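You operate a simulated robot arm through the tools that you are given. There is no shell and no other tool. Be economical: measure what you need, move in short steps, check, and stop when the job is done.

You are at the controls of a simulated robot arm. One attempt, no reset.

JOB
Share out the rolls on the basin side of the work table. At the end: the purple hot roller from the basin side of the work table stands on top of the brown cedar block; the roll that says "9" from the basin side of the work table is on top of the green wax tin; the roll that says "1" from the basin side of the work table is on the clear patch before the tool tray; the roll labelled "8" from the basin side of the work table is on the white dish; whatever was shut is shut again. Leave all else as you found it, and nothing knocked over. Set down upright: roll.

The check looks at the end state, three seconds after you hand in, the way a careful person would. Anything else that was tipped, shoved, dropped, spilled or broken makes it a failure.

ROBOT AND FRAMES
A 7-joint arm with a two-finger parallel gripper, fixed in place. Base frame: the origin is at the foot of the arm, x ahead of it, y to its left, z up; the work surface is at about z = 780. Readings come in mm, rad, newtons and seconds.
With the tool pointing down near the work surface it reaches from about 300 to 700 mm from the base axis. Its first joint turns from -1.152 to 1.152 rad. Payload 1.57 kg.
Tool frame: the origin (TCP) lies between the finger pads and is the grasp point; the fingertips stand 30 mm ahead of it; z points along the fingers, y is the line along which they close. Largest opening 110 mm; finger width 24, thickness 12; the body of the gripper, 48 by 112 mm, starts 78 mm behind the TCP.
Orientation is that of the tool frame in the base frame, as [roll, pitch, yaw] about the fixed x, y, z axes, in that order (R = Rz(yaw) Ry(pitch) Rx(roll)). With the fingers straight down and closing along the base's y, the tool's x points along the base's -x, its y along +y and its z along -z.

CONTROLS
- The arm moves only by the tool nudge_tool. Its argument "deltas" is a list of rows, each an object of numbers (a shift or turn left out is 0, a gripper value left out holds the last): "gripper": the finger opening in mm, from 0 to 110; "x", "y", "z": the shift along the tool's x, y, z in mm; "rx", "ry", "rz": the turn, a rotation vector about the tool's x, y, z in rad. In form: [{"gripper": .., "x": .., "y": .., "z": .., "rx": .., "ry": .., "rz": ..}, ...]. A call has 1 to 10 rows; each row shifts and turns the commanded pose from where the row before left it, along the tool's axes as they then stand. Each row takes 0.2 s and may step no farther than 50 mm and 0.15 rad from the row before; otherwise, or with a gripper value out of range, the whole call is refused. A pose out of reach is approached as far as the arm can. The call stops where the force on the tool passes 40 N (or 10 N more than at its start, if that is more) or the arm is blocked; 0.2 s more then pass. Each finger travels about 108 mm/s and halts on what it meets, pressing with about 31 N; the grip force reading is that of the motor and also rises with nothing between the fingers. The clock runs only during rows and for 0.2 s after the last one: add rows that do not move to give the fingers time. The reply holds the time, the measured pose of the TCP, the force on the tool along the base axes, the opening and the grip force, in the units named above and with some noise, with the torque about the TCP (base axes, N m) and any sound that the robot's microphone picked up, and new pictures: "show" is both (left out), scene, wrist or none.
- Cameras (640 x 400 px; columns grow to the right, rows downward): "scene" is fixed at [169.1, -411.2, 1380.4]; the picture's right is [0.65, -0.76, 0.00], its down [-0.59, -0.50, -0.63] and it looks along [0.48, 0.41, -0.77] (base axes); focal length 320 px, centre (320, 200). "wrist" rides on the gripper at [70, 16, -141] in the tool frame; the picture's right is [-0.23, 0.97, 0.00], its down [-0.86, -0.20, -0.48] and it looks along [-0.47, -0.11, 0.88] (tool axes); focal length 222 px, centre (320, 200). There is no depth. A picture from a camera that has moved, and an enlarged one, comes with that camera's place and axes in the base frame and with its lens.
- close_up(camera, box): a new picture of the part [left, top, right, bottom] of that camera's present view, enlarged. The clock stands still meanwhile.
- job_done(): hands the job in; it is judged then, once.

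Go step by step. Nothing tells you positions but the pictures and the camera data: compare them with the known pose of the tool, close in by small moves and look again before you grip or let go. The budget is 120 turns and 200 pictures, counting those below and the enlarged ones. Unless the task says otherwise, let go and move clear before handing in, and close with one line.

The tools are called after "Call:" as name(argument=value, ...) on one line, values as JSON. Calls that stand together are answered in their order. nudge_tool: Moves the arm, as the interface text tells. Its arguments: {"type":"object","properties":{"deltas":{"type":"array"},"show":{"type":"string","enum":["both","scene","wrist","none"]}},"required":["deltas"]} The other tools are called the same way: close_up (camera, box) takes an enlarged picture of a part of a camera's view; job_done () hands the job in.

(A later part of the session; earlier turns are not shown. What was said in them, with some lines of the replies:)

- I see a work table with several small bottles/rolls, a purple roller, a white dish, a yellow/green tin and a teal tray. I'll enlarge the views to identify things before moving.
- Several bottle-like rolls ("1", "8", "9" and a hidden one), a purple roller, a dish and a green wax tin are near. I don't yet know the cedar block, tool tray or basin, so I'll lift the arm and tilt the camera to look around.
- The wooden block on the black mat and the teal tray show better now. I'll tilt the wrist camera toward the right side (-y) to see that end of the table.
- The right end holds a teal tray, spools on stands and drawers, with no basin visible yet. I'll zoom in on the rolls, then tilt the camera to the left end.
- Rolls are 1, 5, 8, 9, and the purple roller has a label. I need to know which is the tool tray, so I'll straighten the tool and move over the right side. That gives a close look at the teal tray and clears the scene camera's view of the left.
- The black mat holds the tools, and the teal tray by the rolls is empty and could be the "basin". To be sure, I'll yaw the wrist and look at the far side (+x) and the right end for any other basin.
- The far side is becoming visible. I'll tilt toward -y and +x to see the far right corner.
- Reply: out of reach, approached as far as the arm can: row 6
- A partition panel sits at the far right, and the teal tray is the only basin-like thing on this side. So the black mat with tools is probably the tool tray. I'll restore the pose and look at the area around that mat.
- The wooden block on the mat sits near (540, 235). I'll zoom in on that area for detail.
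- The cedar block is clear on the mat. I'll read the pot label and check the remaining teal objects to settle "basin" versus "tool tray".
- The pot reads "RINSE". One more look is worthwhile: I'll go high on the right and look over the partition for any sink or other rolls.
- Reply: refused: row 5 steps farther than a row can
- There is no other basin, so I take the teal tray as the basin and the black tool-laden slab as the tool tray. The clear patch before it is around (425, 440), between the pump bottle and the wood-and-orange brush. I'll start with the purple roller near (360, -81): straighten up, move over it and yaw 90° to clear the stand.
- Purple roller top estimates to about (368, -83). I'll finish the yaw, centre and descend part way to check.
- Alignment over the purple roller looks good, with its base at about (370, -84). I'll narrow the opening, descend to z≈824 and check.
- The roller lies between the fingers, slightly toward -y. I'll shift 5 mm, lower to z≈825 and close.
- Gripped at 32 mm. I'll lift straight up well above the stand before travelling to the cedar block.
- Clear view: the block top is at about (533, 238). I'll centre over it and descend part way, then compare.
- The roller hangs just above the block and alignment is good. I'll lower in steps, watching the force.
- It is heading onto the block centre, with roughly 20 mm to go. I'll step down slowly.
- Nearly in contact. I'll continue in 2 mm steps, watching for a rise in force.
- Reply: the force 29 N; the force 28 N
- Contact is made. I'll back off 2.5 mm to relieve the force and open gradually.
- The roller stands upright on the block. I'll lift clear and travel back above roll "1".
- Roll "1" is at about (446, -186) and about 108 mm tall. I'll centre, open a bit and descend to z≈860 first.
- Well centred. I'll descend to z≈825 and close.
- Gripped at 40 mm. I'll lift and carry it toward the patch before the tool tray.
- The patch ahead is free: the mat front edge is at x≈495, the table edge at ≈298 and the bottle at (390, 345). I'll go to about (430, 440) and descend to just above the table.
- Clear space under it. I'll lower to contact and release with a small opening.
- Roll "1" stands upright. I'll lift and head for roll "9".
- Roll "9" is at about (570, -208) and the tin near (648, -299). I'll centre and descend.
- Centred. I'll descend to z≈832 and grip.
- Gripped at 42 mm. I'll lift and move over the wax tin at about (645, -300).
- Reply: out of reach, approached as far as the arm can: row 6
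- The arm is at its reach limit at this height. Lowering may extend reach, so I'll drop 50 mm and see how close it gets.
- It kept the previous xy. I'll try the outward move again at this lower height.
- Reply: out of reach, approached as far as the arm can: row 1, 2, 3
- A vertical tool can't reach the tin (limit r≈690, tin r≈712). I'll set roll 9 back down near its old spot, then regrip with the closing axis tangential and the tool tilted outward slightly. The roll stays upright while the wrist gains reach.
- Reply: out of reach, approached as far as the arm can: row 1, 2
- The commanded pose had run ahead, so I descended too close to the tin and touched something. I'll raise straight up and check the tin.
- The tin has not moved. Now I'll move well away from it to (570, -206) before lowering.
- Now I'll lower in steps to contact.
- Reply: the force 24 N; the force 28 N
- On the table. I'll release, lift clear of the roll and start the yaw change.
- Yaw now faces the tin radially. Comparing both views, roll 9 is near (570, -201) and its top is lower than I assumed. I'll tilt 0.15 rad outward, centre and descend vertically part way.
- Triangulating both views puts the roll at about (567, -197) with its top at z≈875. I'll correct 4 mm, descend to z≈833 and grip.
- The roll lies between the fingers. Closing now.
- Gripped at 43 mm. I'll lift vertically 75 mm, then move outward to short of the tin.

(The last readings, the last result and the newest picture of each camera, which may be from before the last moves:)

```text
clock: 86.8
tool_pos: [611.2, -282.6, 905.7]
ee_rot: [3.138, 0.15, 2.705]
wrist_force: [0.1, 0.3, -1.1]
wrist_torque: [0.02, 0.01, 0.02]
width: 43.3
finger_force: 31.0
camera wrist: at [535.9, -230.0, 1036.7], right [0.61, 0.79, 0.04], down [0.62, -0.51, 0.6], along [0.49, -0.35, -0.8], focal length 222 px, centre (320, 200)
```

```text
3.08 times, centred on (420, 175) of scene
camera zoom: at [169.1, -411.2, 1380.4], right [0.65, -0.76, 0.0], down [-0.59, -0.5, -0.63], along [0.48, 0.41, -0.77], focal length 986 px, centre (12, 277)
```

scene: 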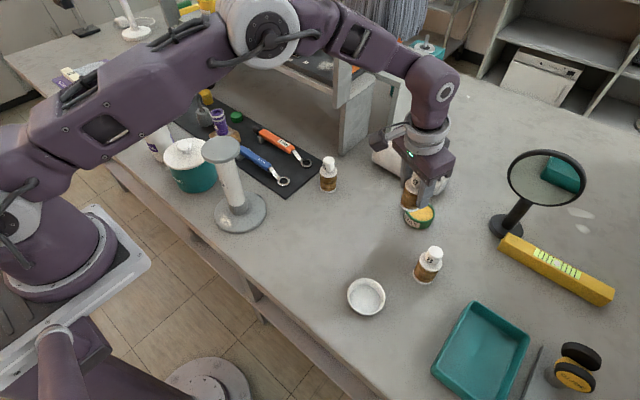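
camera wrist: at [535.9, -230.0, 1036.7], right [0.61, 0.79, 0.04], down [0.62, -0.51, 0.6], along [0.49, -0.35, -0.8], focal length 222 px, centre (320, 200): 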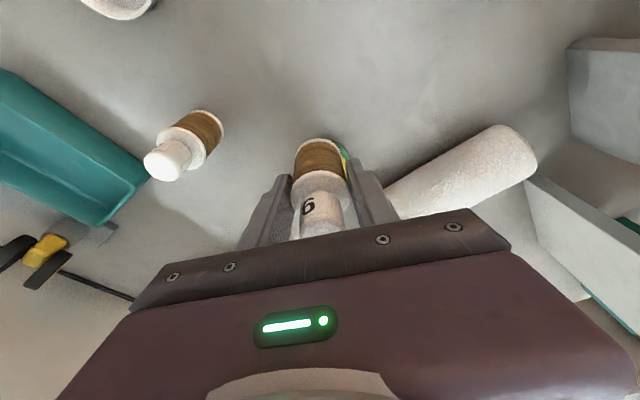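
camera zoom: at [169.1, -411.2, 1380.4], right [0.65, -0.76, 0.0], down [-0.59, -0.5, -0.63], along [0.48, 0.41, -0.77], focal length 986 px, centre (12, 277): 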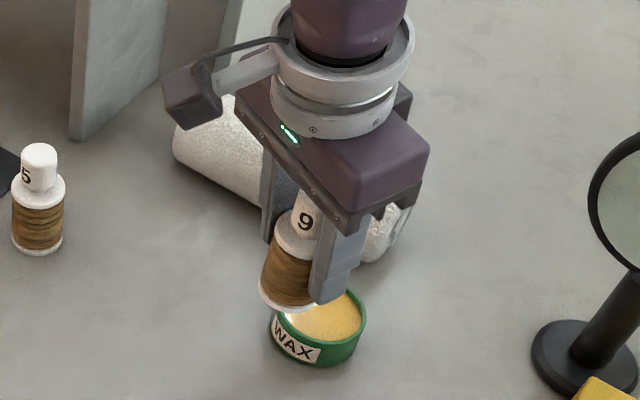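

The roll is upright in the grip and the tin is at about (647, -300). I'll move the remaining 40 mm radially outward.

Call:
nudge_tool(deltas=[{"x": -19.8, "z": 3}, {"x": -9.9, "z": 1.5}, {"x": -5, "z": 0.75}, {}, {}])

Call:
close_up(camera="scene", box=[340, 110, 500, 240])

```text
clock: 88.0
tool_pos: [644.0, -297.5, 907.4]
ee_rot: [3.138, 0.148, 2.705]
wrist_force: [0.9, 0.7, 0.0]
wrist_torque: [0.02, 0.01, -0.01]
width: 43.3
finger_force: 31.2
camera wrist: at [567.6, -244.3, 1036.8], right [0.61, 0.79, 0.04], down [0.62, -0.51, 0.6], along [0.49, -0.35, -0.8], focal length 222 px, centre (320, 200)
```

scene: 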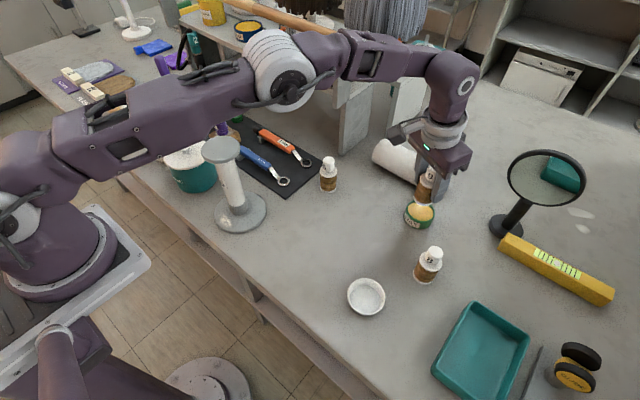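
wrist: 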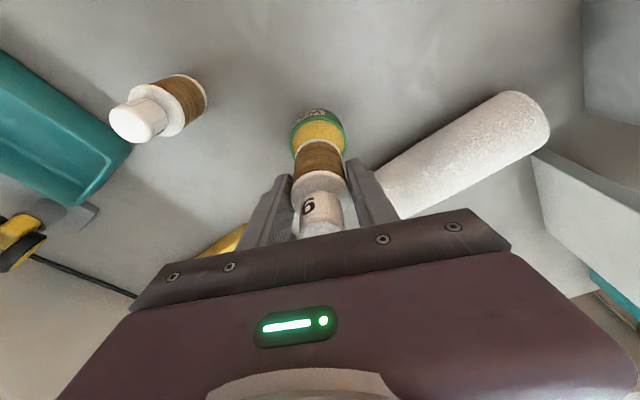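

```text
3.08 times, centred on (420, 175) of scene
camera zoom: at [169.2, -411.2, 1380.4], right [0.65, -0.76, 0.0], down [-0.59, -0.5, -0.63], along [0.48, 0.41, -0.77], focal length 986 px, centre (12, 277)
```

zoom: 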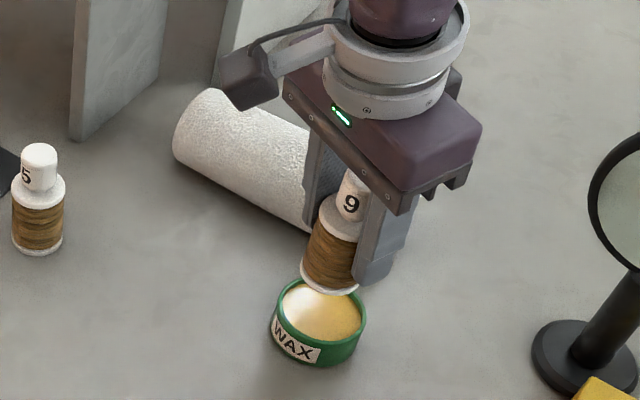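

The projected landing point is (317, 313) in the zoom, matching the tin centre at about (319, 313). I'll lower vertically.

Call:
nudge_tool(deltas=[{"x": 3.7, "z": 24.7}, {"x": 2.2, "z": 14.8}, {}, {}])

Call:
close_up(camera="scene", box=[340, 110, 500, 240])

```text
clock: 89.0
tool_pos: [642.4, -296.0, 867.2]
ee_rot: [3.139, 0.148, 2.706]
wrist_force: [0.1, -0.2, -0.9]
wrist_torque: [0.02, -0.01, -0.03]
width: 43.2
finger_force: 31.2
camera wrist: at [567.1, -243.8, 997.2], right [0.61, 0.79, 0.04], down [0.62, -0.51, 0.6], along [0.49, -0.35, -0.8], focal length 222 px, centre (320, 200)
```

scene: 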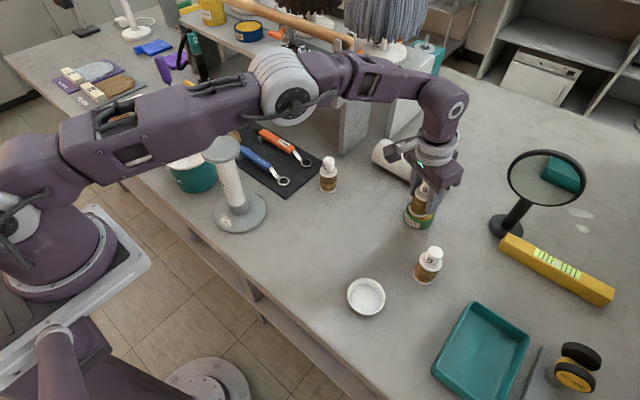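
wrist: 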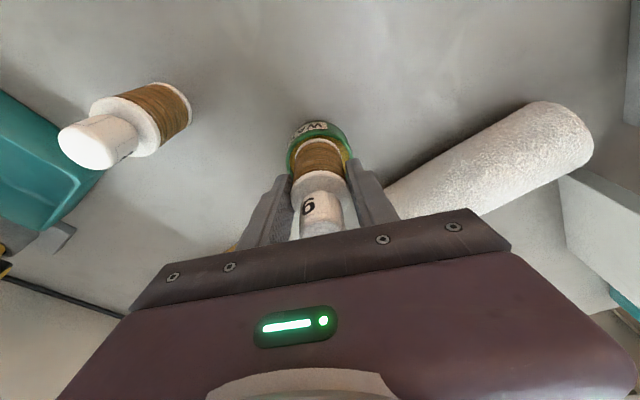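

```text
3.08 times, centred on (420, 175) of scene
camera zoom: at [169.2, -411.2, 1380.4], right [0.65, -0.76, 0.0], down [-0.59, -0.5, -0.63], along [0.48, 0.41, -0.77], focal length 986 px, centre (12, 277)
```

zoom: 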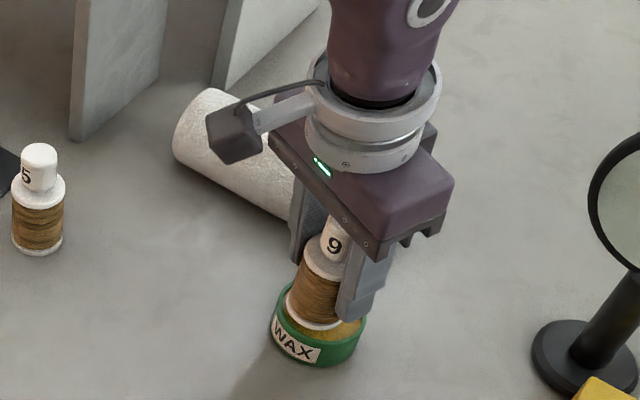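

It needs about 5 mm more outward. I'll adjust and lower to contact.

Call:
nudge_tool(deltas=[{"x": -4.9, "z": 0.7}, {"x": 1.2, "z": 7.9}, {}], show="none")

Call:
nudge_tool(deltas=[{"x": 0.4, "z": 3}, {}], show="none")

Call:
close_up(camera="scene", box=[380, 160, 460, 240])

```text
clock: 89.8
tool_pos: [648.4, -299.3, 860.9]
ee_rot: [3.138, 0.152, 2.705]
wrist_force: [-0.8, 0.7, 18.0]
wrist_torque: [0.23, 0.05, 0.04]
width: 43.2
finger_force: 31.0
```

```text
clock: 90.4
tool_pos: [648.9, -299.2, 857.2]
ee_rot: [3.139, 0.153, 2.705]
wrist_force: [4.7, -3.0, 22.2]
wrist_torque: [0.02, -0.33, -0.04]
width: 43.3
finger_force: 30.7
```

```text
5.00 times, centred on (420, 200) of scene
camera zoom: at [168.8, -411.1, 1380.5], right [0.65, -0.76, 0.0], down [-0.59, -0.5, -0.63], along [0.48, 0.41, -0.77], focal length 1602 px, centre (-180, 200)
```

zoom: 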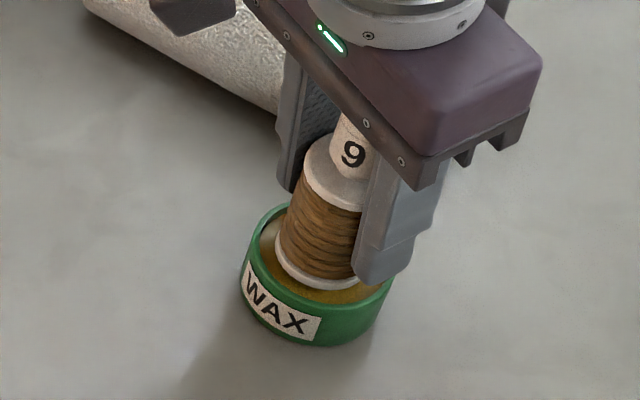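

The roll sits on the wax inside the rim. I'll relieve the pressure and open slowly.

Call:
nudge_tool(deltas=[{"x": -0.3, "z": -2}, {"gripper": 45}, {"gripper": 48}, {"gripper": 53}, {"gripper": 60}, {}], show="wrist")

Call:
close_up(camera="scene", box=[380, 160, 460, 240])

```text
clock: 91.8
tool_pos: [646.3, -298.9, 857.3]
ee_rot: [3.138, 0.148, 2.706]
wrist_force: [0.8, -0.3, 0.4]
wrist_torque: [-0.01, 0.03, -0.03]
width: 60.2
finger_force: 0.0
camera wrist: at [572.3, -246.1, 987.3], right [0.61, 0.79, 0.04], down [0.62, -0.51, 0.6], along [0.49, -0.35, -0.8], focal length 222 px, centre (320, 200)
```

wrist: 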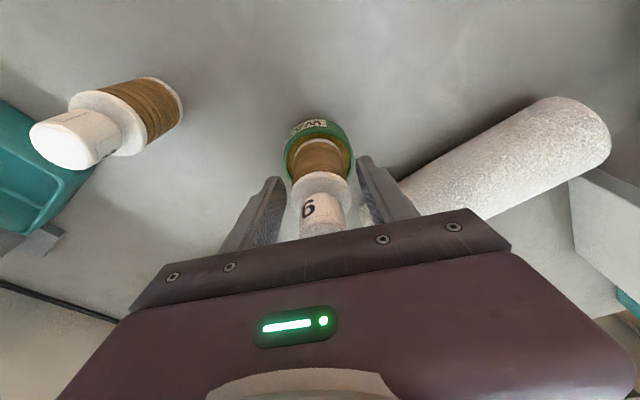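

```text
5.00 times, centred on (420, 200) of scene
camera zoom: at [169.1, -411.2, 1380.4], right [0.65, -0.76, 0.0], down [-0.59, -0.5, -0.63], along [0.48, 0.41, -0.77], focal length 1602 px, centre (-180, 200)
```

zoom: 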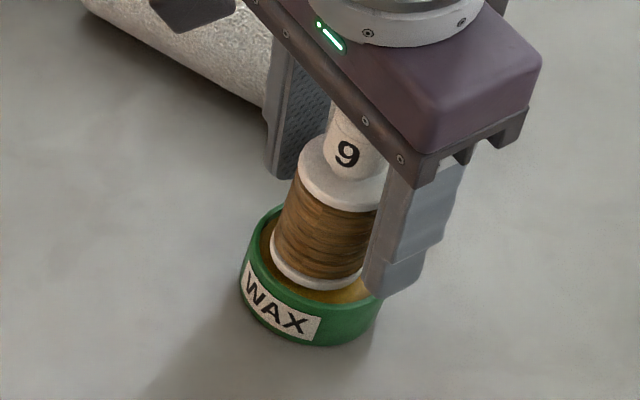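

Roll 9 is upright on the tin. I'll retreat vertically, then inward, and level the tool.

Call:
nudge_tool(deltas=[{"gripper": 72}, {"x": -3, "z": -20}, {"x": -5.2, "z": -34.6}, {"x": -6, "z": -39.6}, {"x": 39.6, "z": -6}, {"x": 39.6, "z": -6}, {"ry": 0.15}, {}, {}])

Call:
close_up(camera="scene", box=[360, 140, 480, 300])

```text
clock: 93.8
tool_pos: [575.2, -265.1, 952.5]
ee_rot: [3.138, 0.0, 2.706]
wrist_force: [-0.2, 0.4, -0.3]
wrist_torque: [0.0, 0.0, 0.01]
width: 72.0
finger_force: 0.1
camera wrist: at [518.5, -221.2, 1094.1], right [0.62, 0.79, 0.0], down [0.69, -0.54, 0.48], along [0.38, -0.29, -0.88], focal length 222 px, centre (320, 200)
```

scene: 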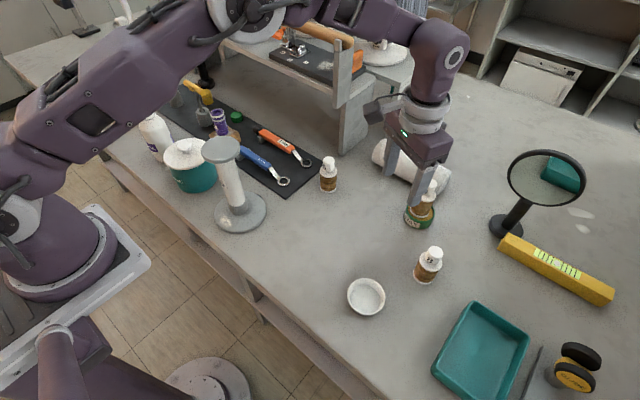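
wrist: 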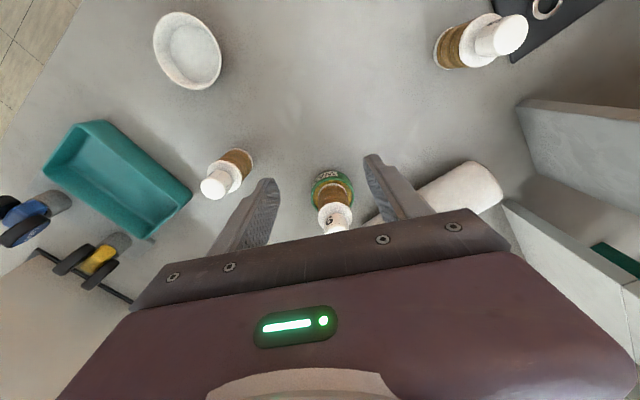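

```text
2.50 times, centred on (420, 220) of scene
camera zoom: at [169.1, -411.2, 1380.4], right [0.65, -0.76, 0.0], down [-0.59, -0.5, -0.63], along [0.48, 0.41, -0.77], focal length 801 px, centre (70, 150)
```

zoom: 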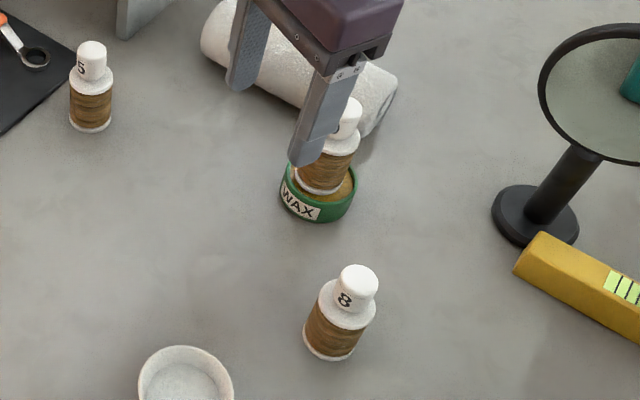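

Roll 9 is safely on the tin. Roll 8 is at about (529, -377) from both views; I'll move over it.

Call:
nudge_tool(deltas=[{"x": -2, "y": -45}, {"x": -2, "y": -45}, {"x": -1.5, "y": -31}, {"z": 25}, {}, {}])

Call:
close_up(camera="scene", box=[340, 140, 500, 320])

```text
clock: 95.2
tool_pos: [528.6, -376.8, 926.3]
ee_rot: [3.138, -0.002, 2.705]
wrist_force: [0.0, -0.3, 0.8]
wrist_torque: [0.01, 0.0, 0.01]
width: 71.9
finger_force: 0.1
camera wrist: at [471.5, -333.1, 1068.2], right [0.62, 0.79, 0.0], down [0.69, -0.54, 0.48], along [0.38, -0.29, -0.88], focal length 222 px, centre (320, 200)
```

scene: 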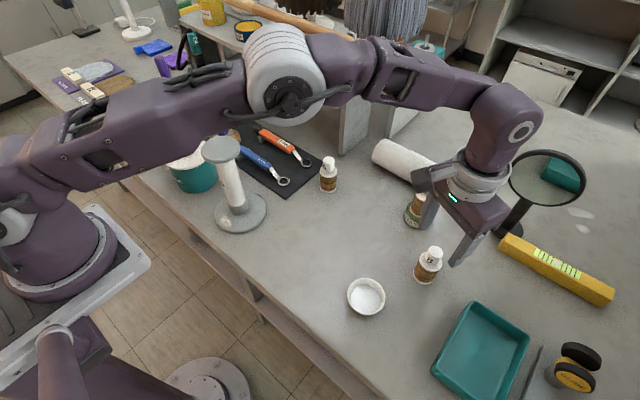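
wrist: 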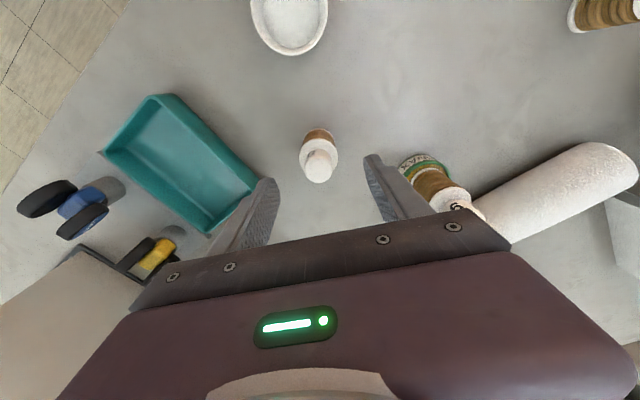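

```text
2.22 times, centred on (420, 230) of scene
camera zoom: at [169.1, -411.2, 1380.4], right [0.65, -0.76, 0.0], down [-0.59, -0.5, -0.63], along [0.48, 0.41, -0.77], focal length 712 px, centre (98, 133)
```

zoom: 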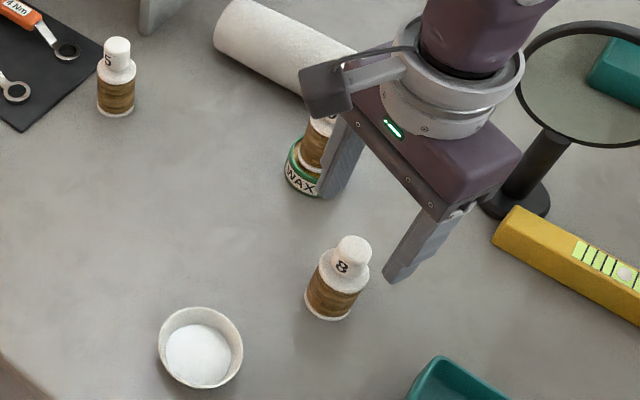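

Aligned over roll 8. I'll grip it a little higher (z≈838) so the fingertips clear the dish rim when placing.

Call:
nudge_tool(deltas=[{"x": 2, "z": 30}, {"z": 30}, {"z": 28}, {}, {"gripper": 30}, {}, {}, {}])

Call:
close_up(camera="scene", box=[320, 180, 480, 320])

```text
clock: 97.0
tool_pos: [527.6, -375.8, 839.9]
ee_rot: [3.137, -0.004, 2.705]
wrist_force: [-0.8, 0.2, -0.3]
wrist_torque: [-0.02, 0.03, 0.05]
width: 42.8
finger_force: 31.0
camera wrist: at [470.6, -331.6, 981.6], right [0.62, 0.79, 0.0], down [0.69, -0.54, 0.48], along [0.38, -0.29, -0.88], focal length 222 px, centre (320, 200)
```

scene: 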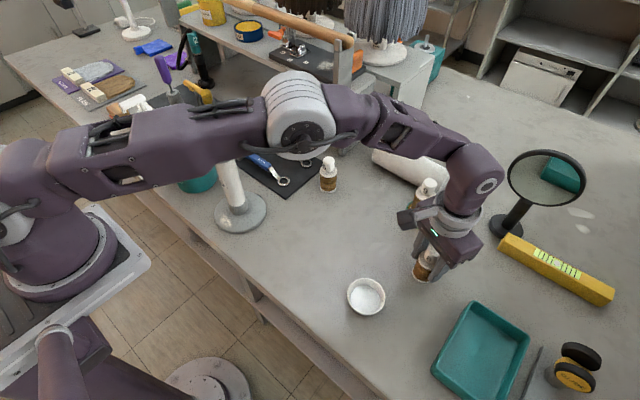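
wrist: 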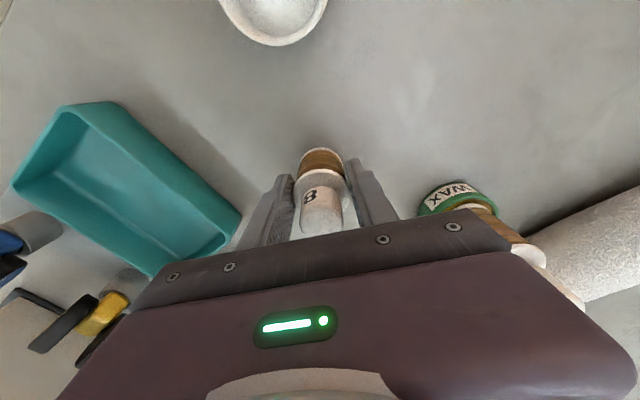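

```text
2.86 times, centred on (400, 250) of scene
camera zoom: at [169.1, -411.2, 1380.4], right [0.65, -0.76, 0.0], down [-0.59, -0.5, -0.63], along [0.48, 0.41, -0.77], focal length 915 px, centre (91, 57)
```

zoom: 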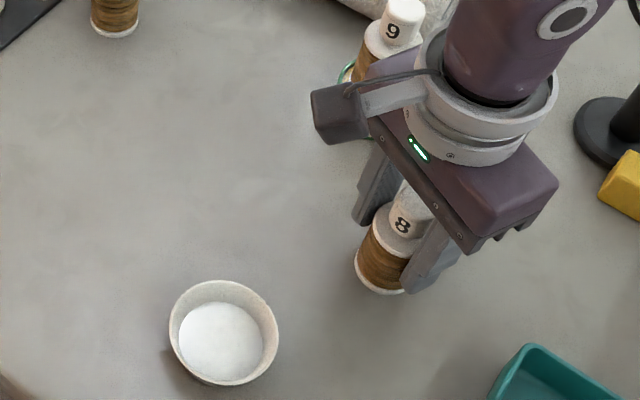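

Gripped at 43 mm. The dish centre is at about (408, -320). I'll lift and move inward over it.

Call:
nudge_tool(deltas=[{"z": -30}, {"z": -40}, {"z": -20}, {"x": 45}, {"x": 45}, {"x": 42}, {}, {}])

Call:
close_up(camera="scene", box=[320, 220, 440, 340])

```text
clock: 98.8
tool_pos: [407.7, -320.9, 931.3]
ee_rot: [3.138, -0.001, 2.707]
wrist_force: [-0.1, -0.9, 0.1]
wrist_torque: [0.0, 0.03, -0.02]
width: 43.0
finger_force: 31.1
camera wrist: at [350.4, -276.2, 1072.1], right [0.62, 0.79, 0.0], down [0.69, -0.54, 0.48], along [0.38, -0.29, -0.88], focal length 222 px, centre (320, 200)
```

scene: 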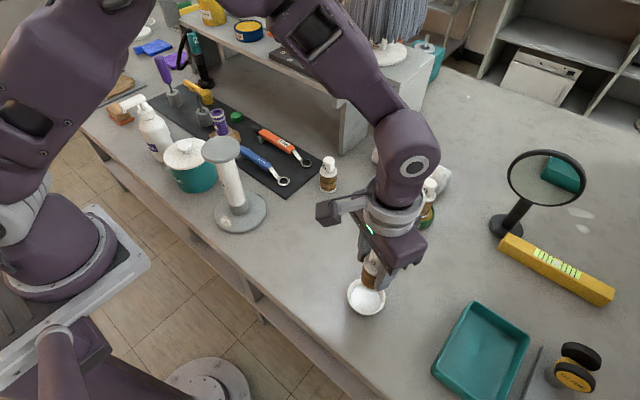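
wrist: 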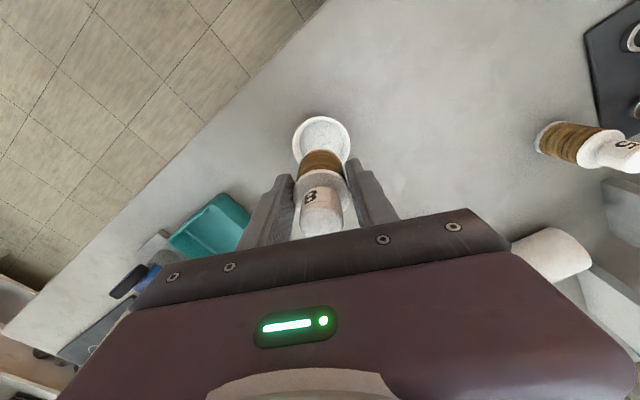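

```text
3.33 times, centred on (380, 280) of scene
camera zoom: at [169.1, -411.2, 1380.4], right [0.65, -0.76, 0.0], down [-0.59, -0.5, -0.63], along [0.48, 0.41, -0.77], focal length 1068 px, centre (120, -67)
```

zoom: 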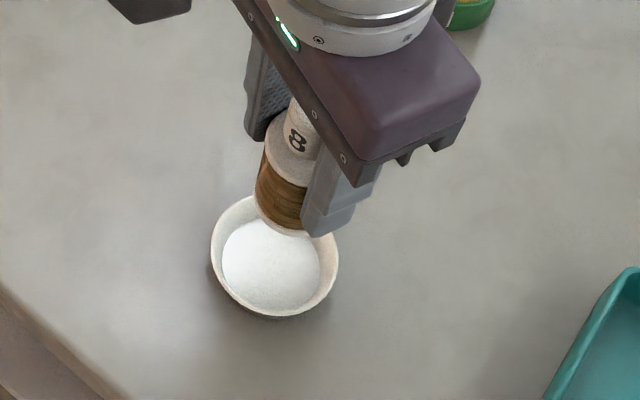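

The projected landing point coincides with the dish centre. I'll lower to just above it and check.

Call:
nudge_tool(deltas=[{"z": 30}, {"z": 25}, {"z": 12}, {}, {}], show="wrist")

Call:
close_up(camera="scene", box=[320, 220, 440, 340])

```text
clock: 100.0
tool_pos: [407.6, -320.4, 862.0]
ee_rot: [3.138, 0.0, 2.705]
wrist_force: [0.6, -0.5, -1.8]
wrist_torque: [0.0, -0.01, -0.01]
width: 42.7
finger_force: 30.6
camera wrist: at [350.9, -276.0, 1004.4], right [0.62, 0.79, 0.0], down [0.69, -0.54, 0.48], along [0.38, -0.29, -0.88], focal length 222 px, centre (320, 200)
```

wrist: 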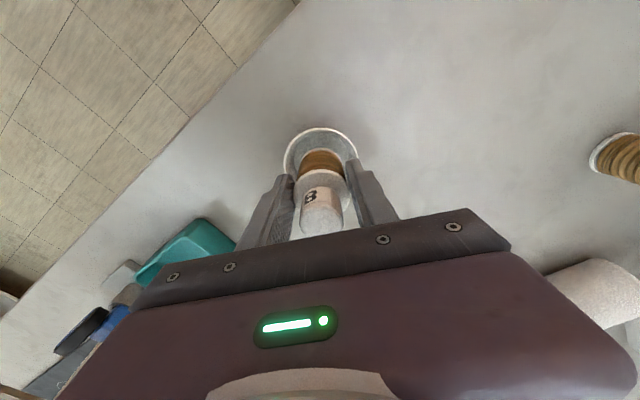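

```text
3.33 times, centred on (380, 280) of scene
camera zoom: at [169.2, -411.2, 1380.4], right [0.65, -0.76, 0.0], down [-0.59, -0.5, -0.63], along [0.48, 0.41, -0.77], focal length 1068 px, centre (120, -67)
```

zoom: 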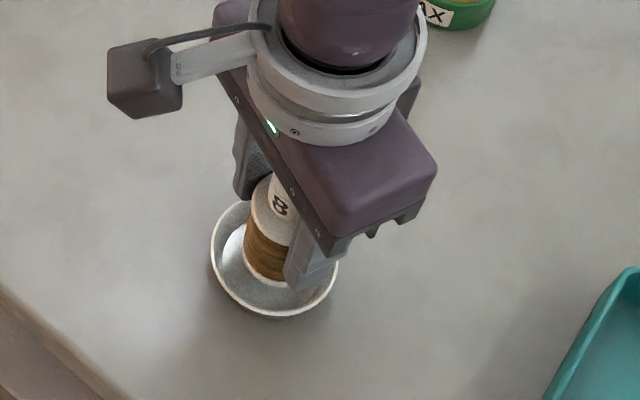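

It is within the dish outline. I'll lower slowly to contact.

Call:
nudge_tool(deltas=[{"z": 8}, {"z": 3}, {}], show="none")

Call:
nudge_tool(deltas=[{"z": 3}, {}], show="none")

Call:
nudge_tool(deltas=[{"z": 2}, {}], show="none")

```text
clock: 100.8
tool_pos: [407.5, -319.1, 851.3]
ee_rot: [3.138, -0.002, 2.704]
wrist_force: [-0.4, 0.8, -0.8]
wrist_torque: [0.03, -0.01, 0.02]
width: 42.7
finger_force: 30.8
```

```text
clock: 101.4
tool_pos: [407.6, -320.1, 848.5]
ee_rot: [3.139, -0.003, 2.707]
wrist_force: [0.8, 0.1, -1.1]
wrist_torque: [-0.03, -0.02, -0.02]
width: 43.2
finger_force: 31.1
```

```text
clock: 102.0
tool_pos: [407.4, -320.1, 846.6]
ee_rot: [3.139, -0.002, 2.706]
wrist_force: [-0.9, -0.5, -0.3]
wrist_torque: [0.06, 0.01, 0.02]
width: 43.0
finger_force: 31.1
```

Call:
nudge_tool(deltas=[{"z": 2}, {}], show="none")

Call:
nudge_tool(deltas=[{"z": 1.5}, {}], show="wrist")

Call:
close_up(camera="scene", box=[320, 220, 440, 340])

```text
clock: 102.6
tool_pos: [407.7, -320.5, 845.6]
ee_rot: [3.139, 0.001, 2.705]
wrist_force: [-0.9, 1.6, 7.3]
wrist_torque: [0.05, 0.04, -0.01]
width: 42.8
finger_force: 30.8
```

```text
clock: 103.2
tool_pos: [407.1, -320.4, 843.3]
ee_rot: [3.138, 0.002, 2.705]
wrist_force: [-0.2, 1.2, 16.0]
wrist_torque: [-0.06, -0.12, -0.01]
width: 43.1
finger_force: 31.3
camera wrist: at [350.8, -276.3, 985.3], right [0.62, 0.79, 0.0], down [0.69, -0.54, 0.48], along [0.38, -0.29, -0.88], focal length 222 px, centre (320, 200)
```

wrist: 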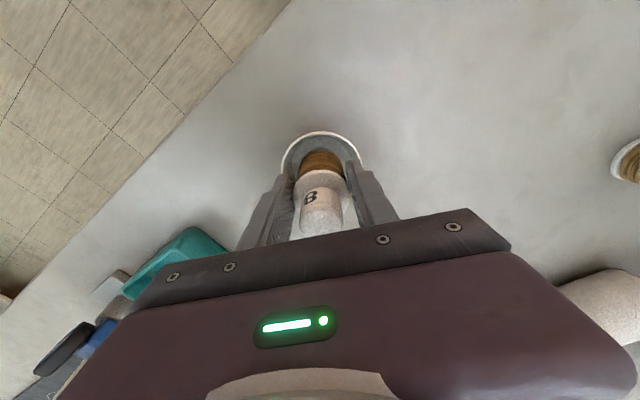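

```text
3.33 times, centred on (380, 280) of scene
camera zoom: at [168.9, -411.0, 1380.5], right [0.65, -0.76, 0.0], down [-0.59, -0.5, -0.63], along [0.48, 0.41, -0.77], focal length 1068 px, centre (120, -67)
```

zoom: 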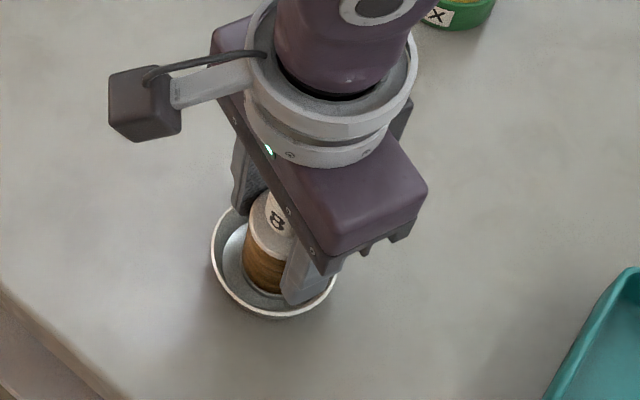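

It's in contact with the dish floor. I'll release with only a small opening so the fingers can't push the rim, then rise.

Call:
nudge_tool(deltas=[{"z": -1}, {"gripper": 45}, {"gripper": 48}, {}, {"z": -5}, {"z": -10}, {}], show="wrist")

Call:
close_up(camera="scene", box=[320, 220, 440, 340])

```text
clock: 104.8
tool_pos: [409.1, -320.6, 859.4]
ee_rot: [3.138, -0.002, 2.706]
wrist_force: [0.0, -0.4, -0.3]
wrist_torque: [-0.04, -0.01, -0.03]
width: 48.0
finger_force: 0.0
camera wrist: at [350.6, -276.0, 1001.1], right [0.62, 0.79, 0.0], down [0.69, -0.54, 0.48], along [0.38, -0.29, -0.88], focal length 222 px, centre (320, 200)
```

wrist: 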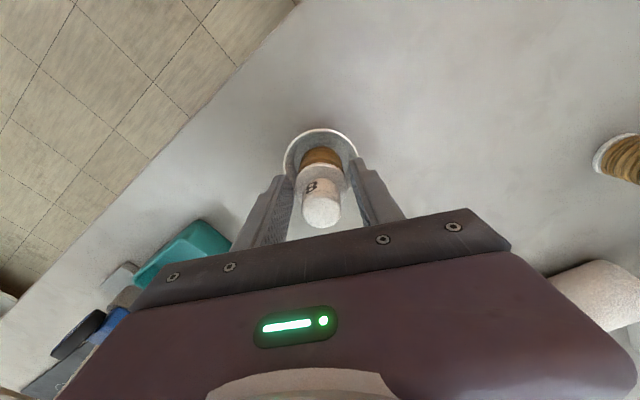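

```text
3.33 times, centred on (380, 280) of scene
camera zoom: at [169.1, -411.2, 1380.4], right [0.65, -0.76, 0.0], down [-0.59, -0.5, -0.63], along [0.48, 0.41, -0.77], focal length 1068 px, centre (120, -67)
```

zoom: 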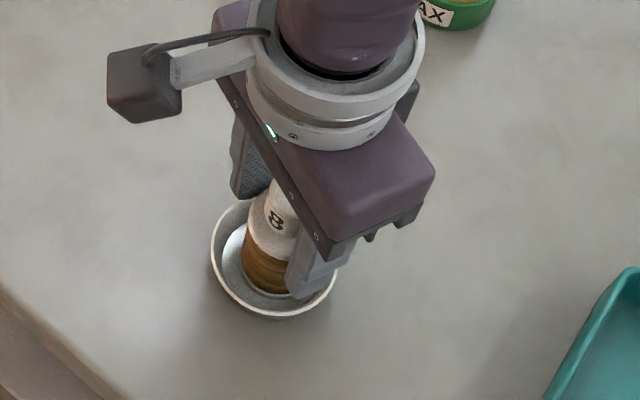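

The roll stays in the dish. I'll open wider now that the tips are above the rim and rise well clear.

Call:
nudge_tool(deltas=[{"gripper": 60}, {"z": -30}, {"z": -45}, {"z": -50}, {"z": -50}, {"z": -50}, {"x": 40}, {"x": 20}, {}, {}])

Call:
close_up(camera="scene", box=[320, 150, 480, 330])

Call:
close_up(camera="scene", box=[90, 50, 350, 250])

```text
clock: 107.0
tool_pos: [353.9, -295.7, 1084.4]
ee_rot: [3.138, -0.001, 2.704]
wrist_force: [0.5, 0.2, 0.6]
wrist_torque: [0.01, 0.02, 0.04]
width: 59.9
finger_force: 0.0
camera wrist: at [296.3, -251.3, 1226.1], right [0.62, 0.79, 0.0], down [0.69, -0.54, 0.48], along [0.38, -0.29, -0.88], focal length 222 px, centre (320, 200)
```

scene: 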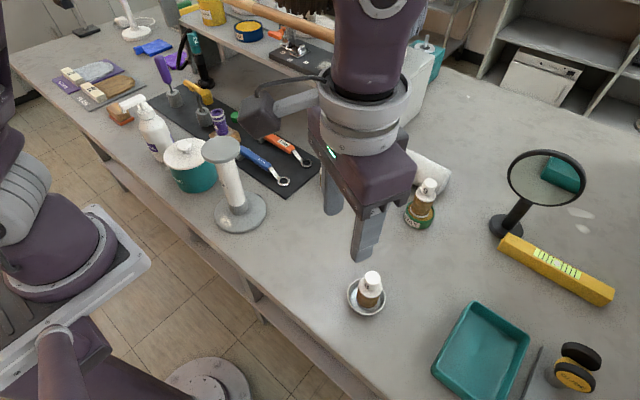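
wrist: 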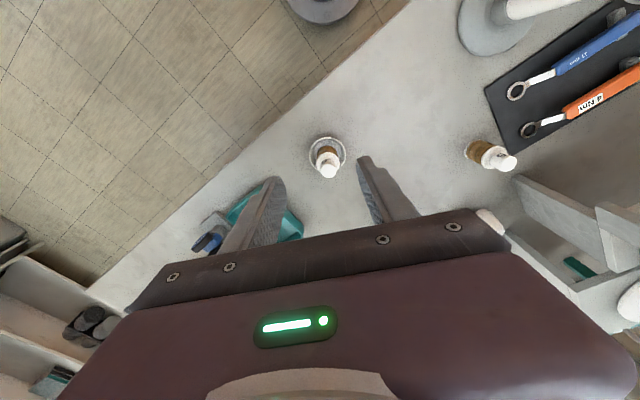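

```text
2.22 times, centred on (400, 240) of scene
camera zoom: at [169.1, -411.2, 1380.4], right [0.65, -0.76, 0.0], down [-0.59, -0.5, -0.63], along [0.48, 0.41, -0.77], focal length 712 px, centre (142, 111)
```

zoom: 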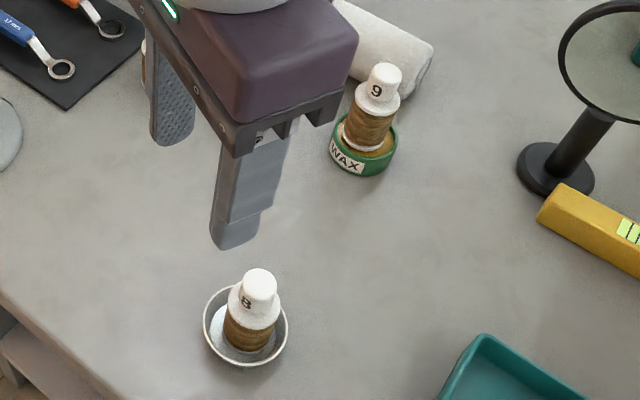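

```text
2.00 times, centred on (220, 150) of scene
camera zoom: at [169.1, -411.2, 1380.4], right [0.65, -0.76, 0.0], down [-0.59, -0.5, -0.63], along [0.48, 0.41, -0.77], focal length 641 px, centre (520, 300)
```

zoom: 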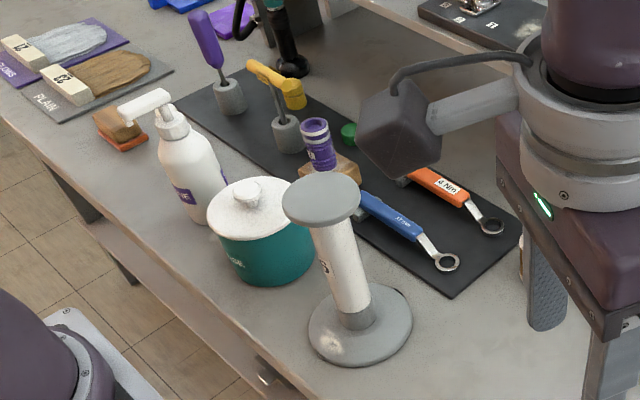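

Rolls 8 and 9 look right, as does the purple roller; roll 1 is hidden behind the pump bottle in the scene view. I'll move left to verify it with the wrist camera.

Call:
nudge_tool(deltas=[{"x": 21, "y": 45}, {"x": 21, "y": 45}, {"x": 21, "y": 45}, {"x": 21, "y": 45}, {"x": 21, "y": 45}, {"x": 21, "y": 45}, {"x": 21, "y": 45}, {"x": 21, "y": 45}, {"x": 21, "y": 45}, {"x": 21, "y": 45}])

Call:
close_up(camera="wrist", box=[240, 60, 560, 260])

Call:
close_up(camera="scene", box=[240, 100, 500, 320])

```text
clock: 109.2
tool_pos: [353.1, 200.0, 1087.0]
ee_rot: [3.137, -0.002, 2.704]
wrist_force: [0.7, 0.6, 0.3]
wrist_torque: [0.03, -0.01, 0.0]
width: 60.0
finger_force: 0.1
camera wrist: at [296.2, 244.7, 1228.7], right [0.62, 0.79, 0.0], down [0.69, -0.54, 0.48], along [0.38, -0.29, -0.88], focal length 222 px, centre (320, 200)
```

scene: 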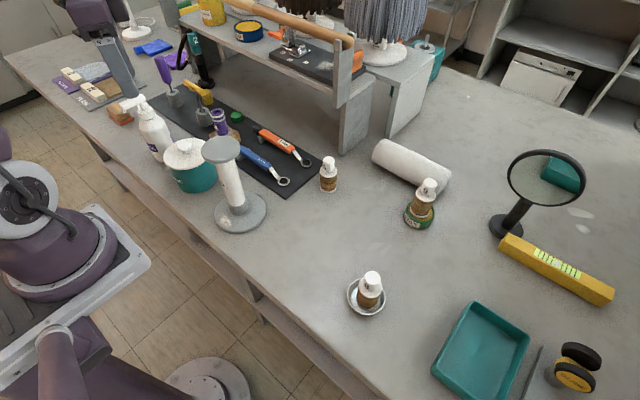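
wrist: 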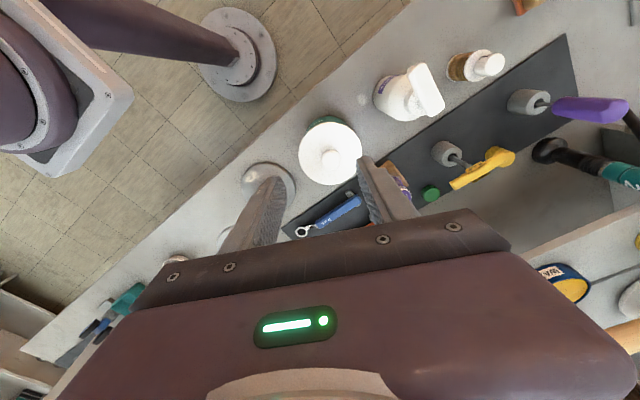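

```text
2.00 times, centred on (400, 160) of wrist
camera zoom: at [296.2, 244.7, 1228.7], right [0.62, 0.79, 0.0], down [0.69, -0.54, 0.48], along [0.38, -0.29, -0.88], focal length 444 px, centre (160, 280)
```

zoom: 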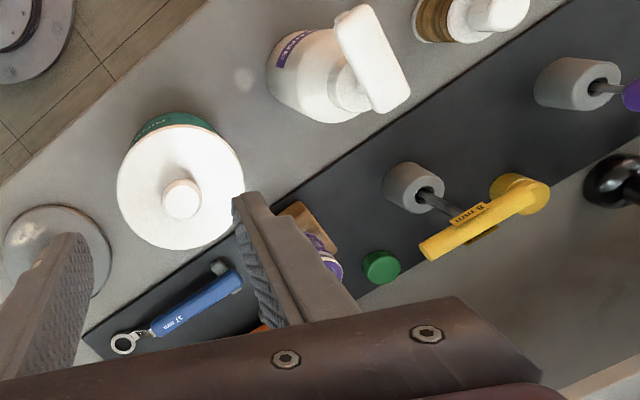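

```text
1.82 times, centred on (370, 210) of scene
camera zoom: at [169.1, -411.2, 1380.4], right [0.65, -0.76, 0.0], down [-0.59, -0.5, -0.63], along [0.48, 0.41, -0.77], focal length 582 px, centre (229, 182)
```

zoom: 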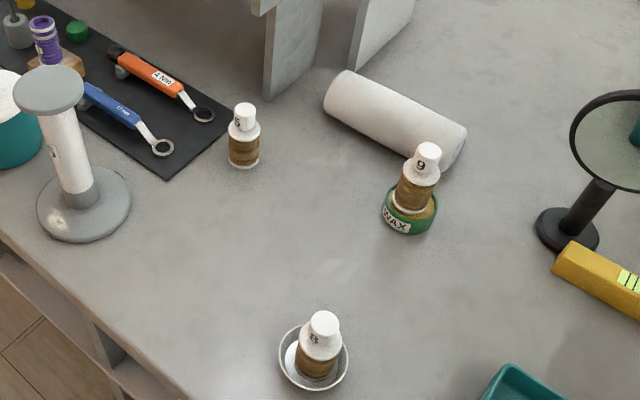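

Everything I can see is in place and upright: purple roller on the cedar block, 9 on the wax tin, 8 in the dish, and 1 on the clear table just in front of the tool slab. The arm is clear and nothing was opened, so I'm handing in.

Call:
job_done()

```text
The job is handed in.
```

I placed the purple roller on the cedar block, roll 9 on the green wax tin, roll 8 in the white dish and roll 1 on the clear patch before the tool tray. All four are upright; I opened nothing, and nothing was knocked over. No label named the tool tray or basin, so I took the black slab of tools as the tool tray and the teal tray as the basin. Roll 9 or a finger touched the wax tin while I was repositioning; the tin did not shift.
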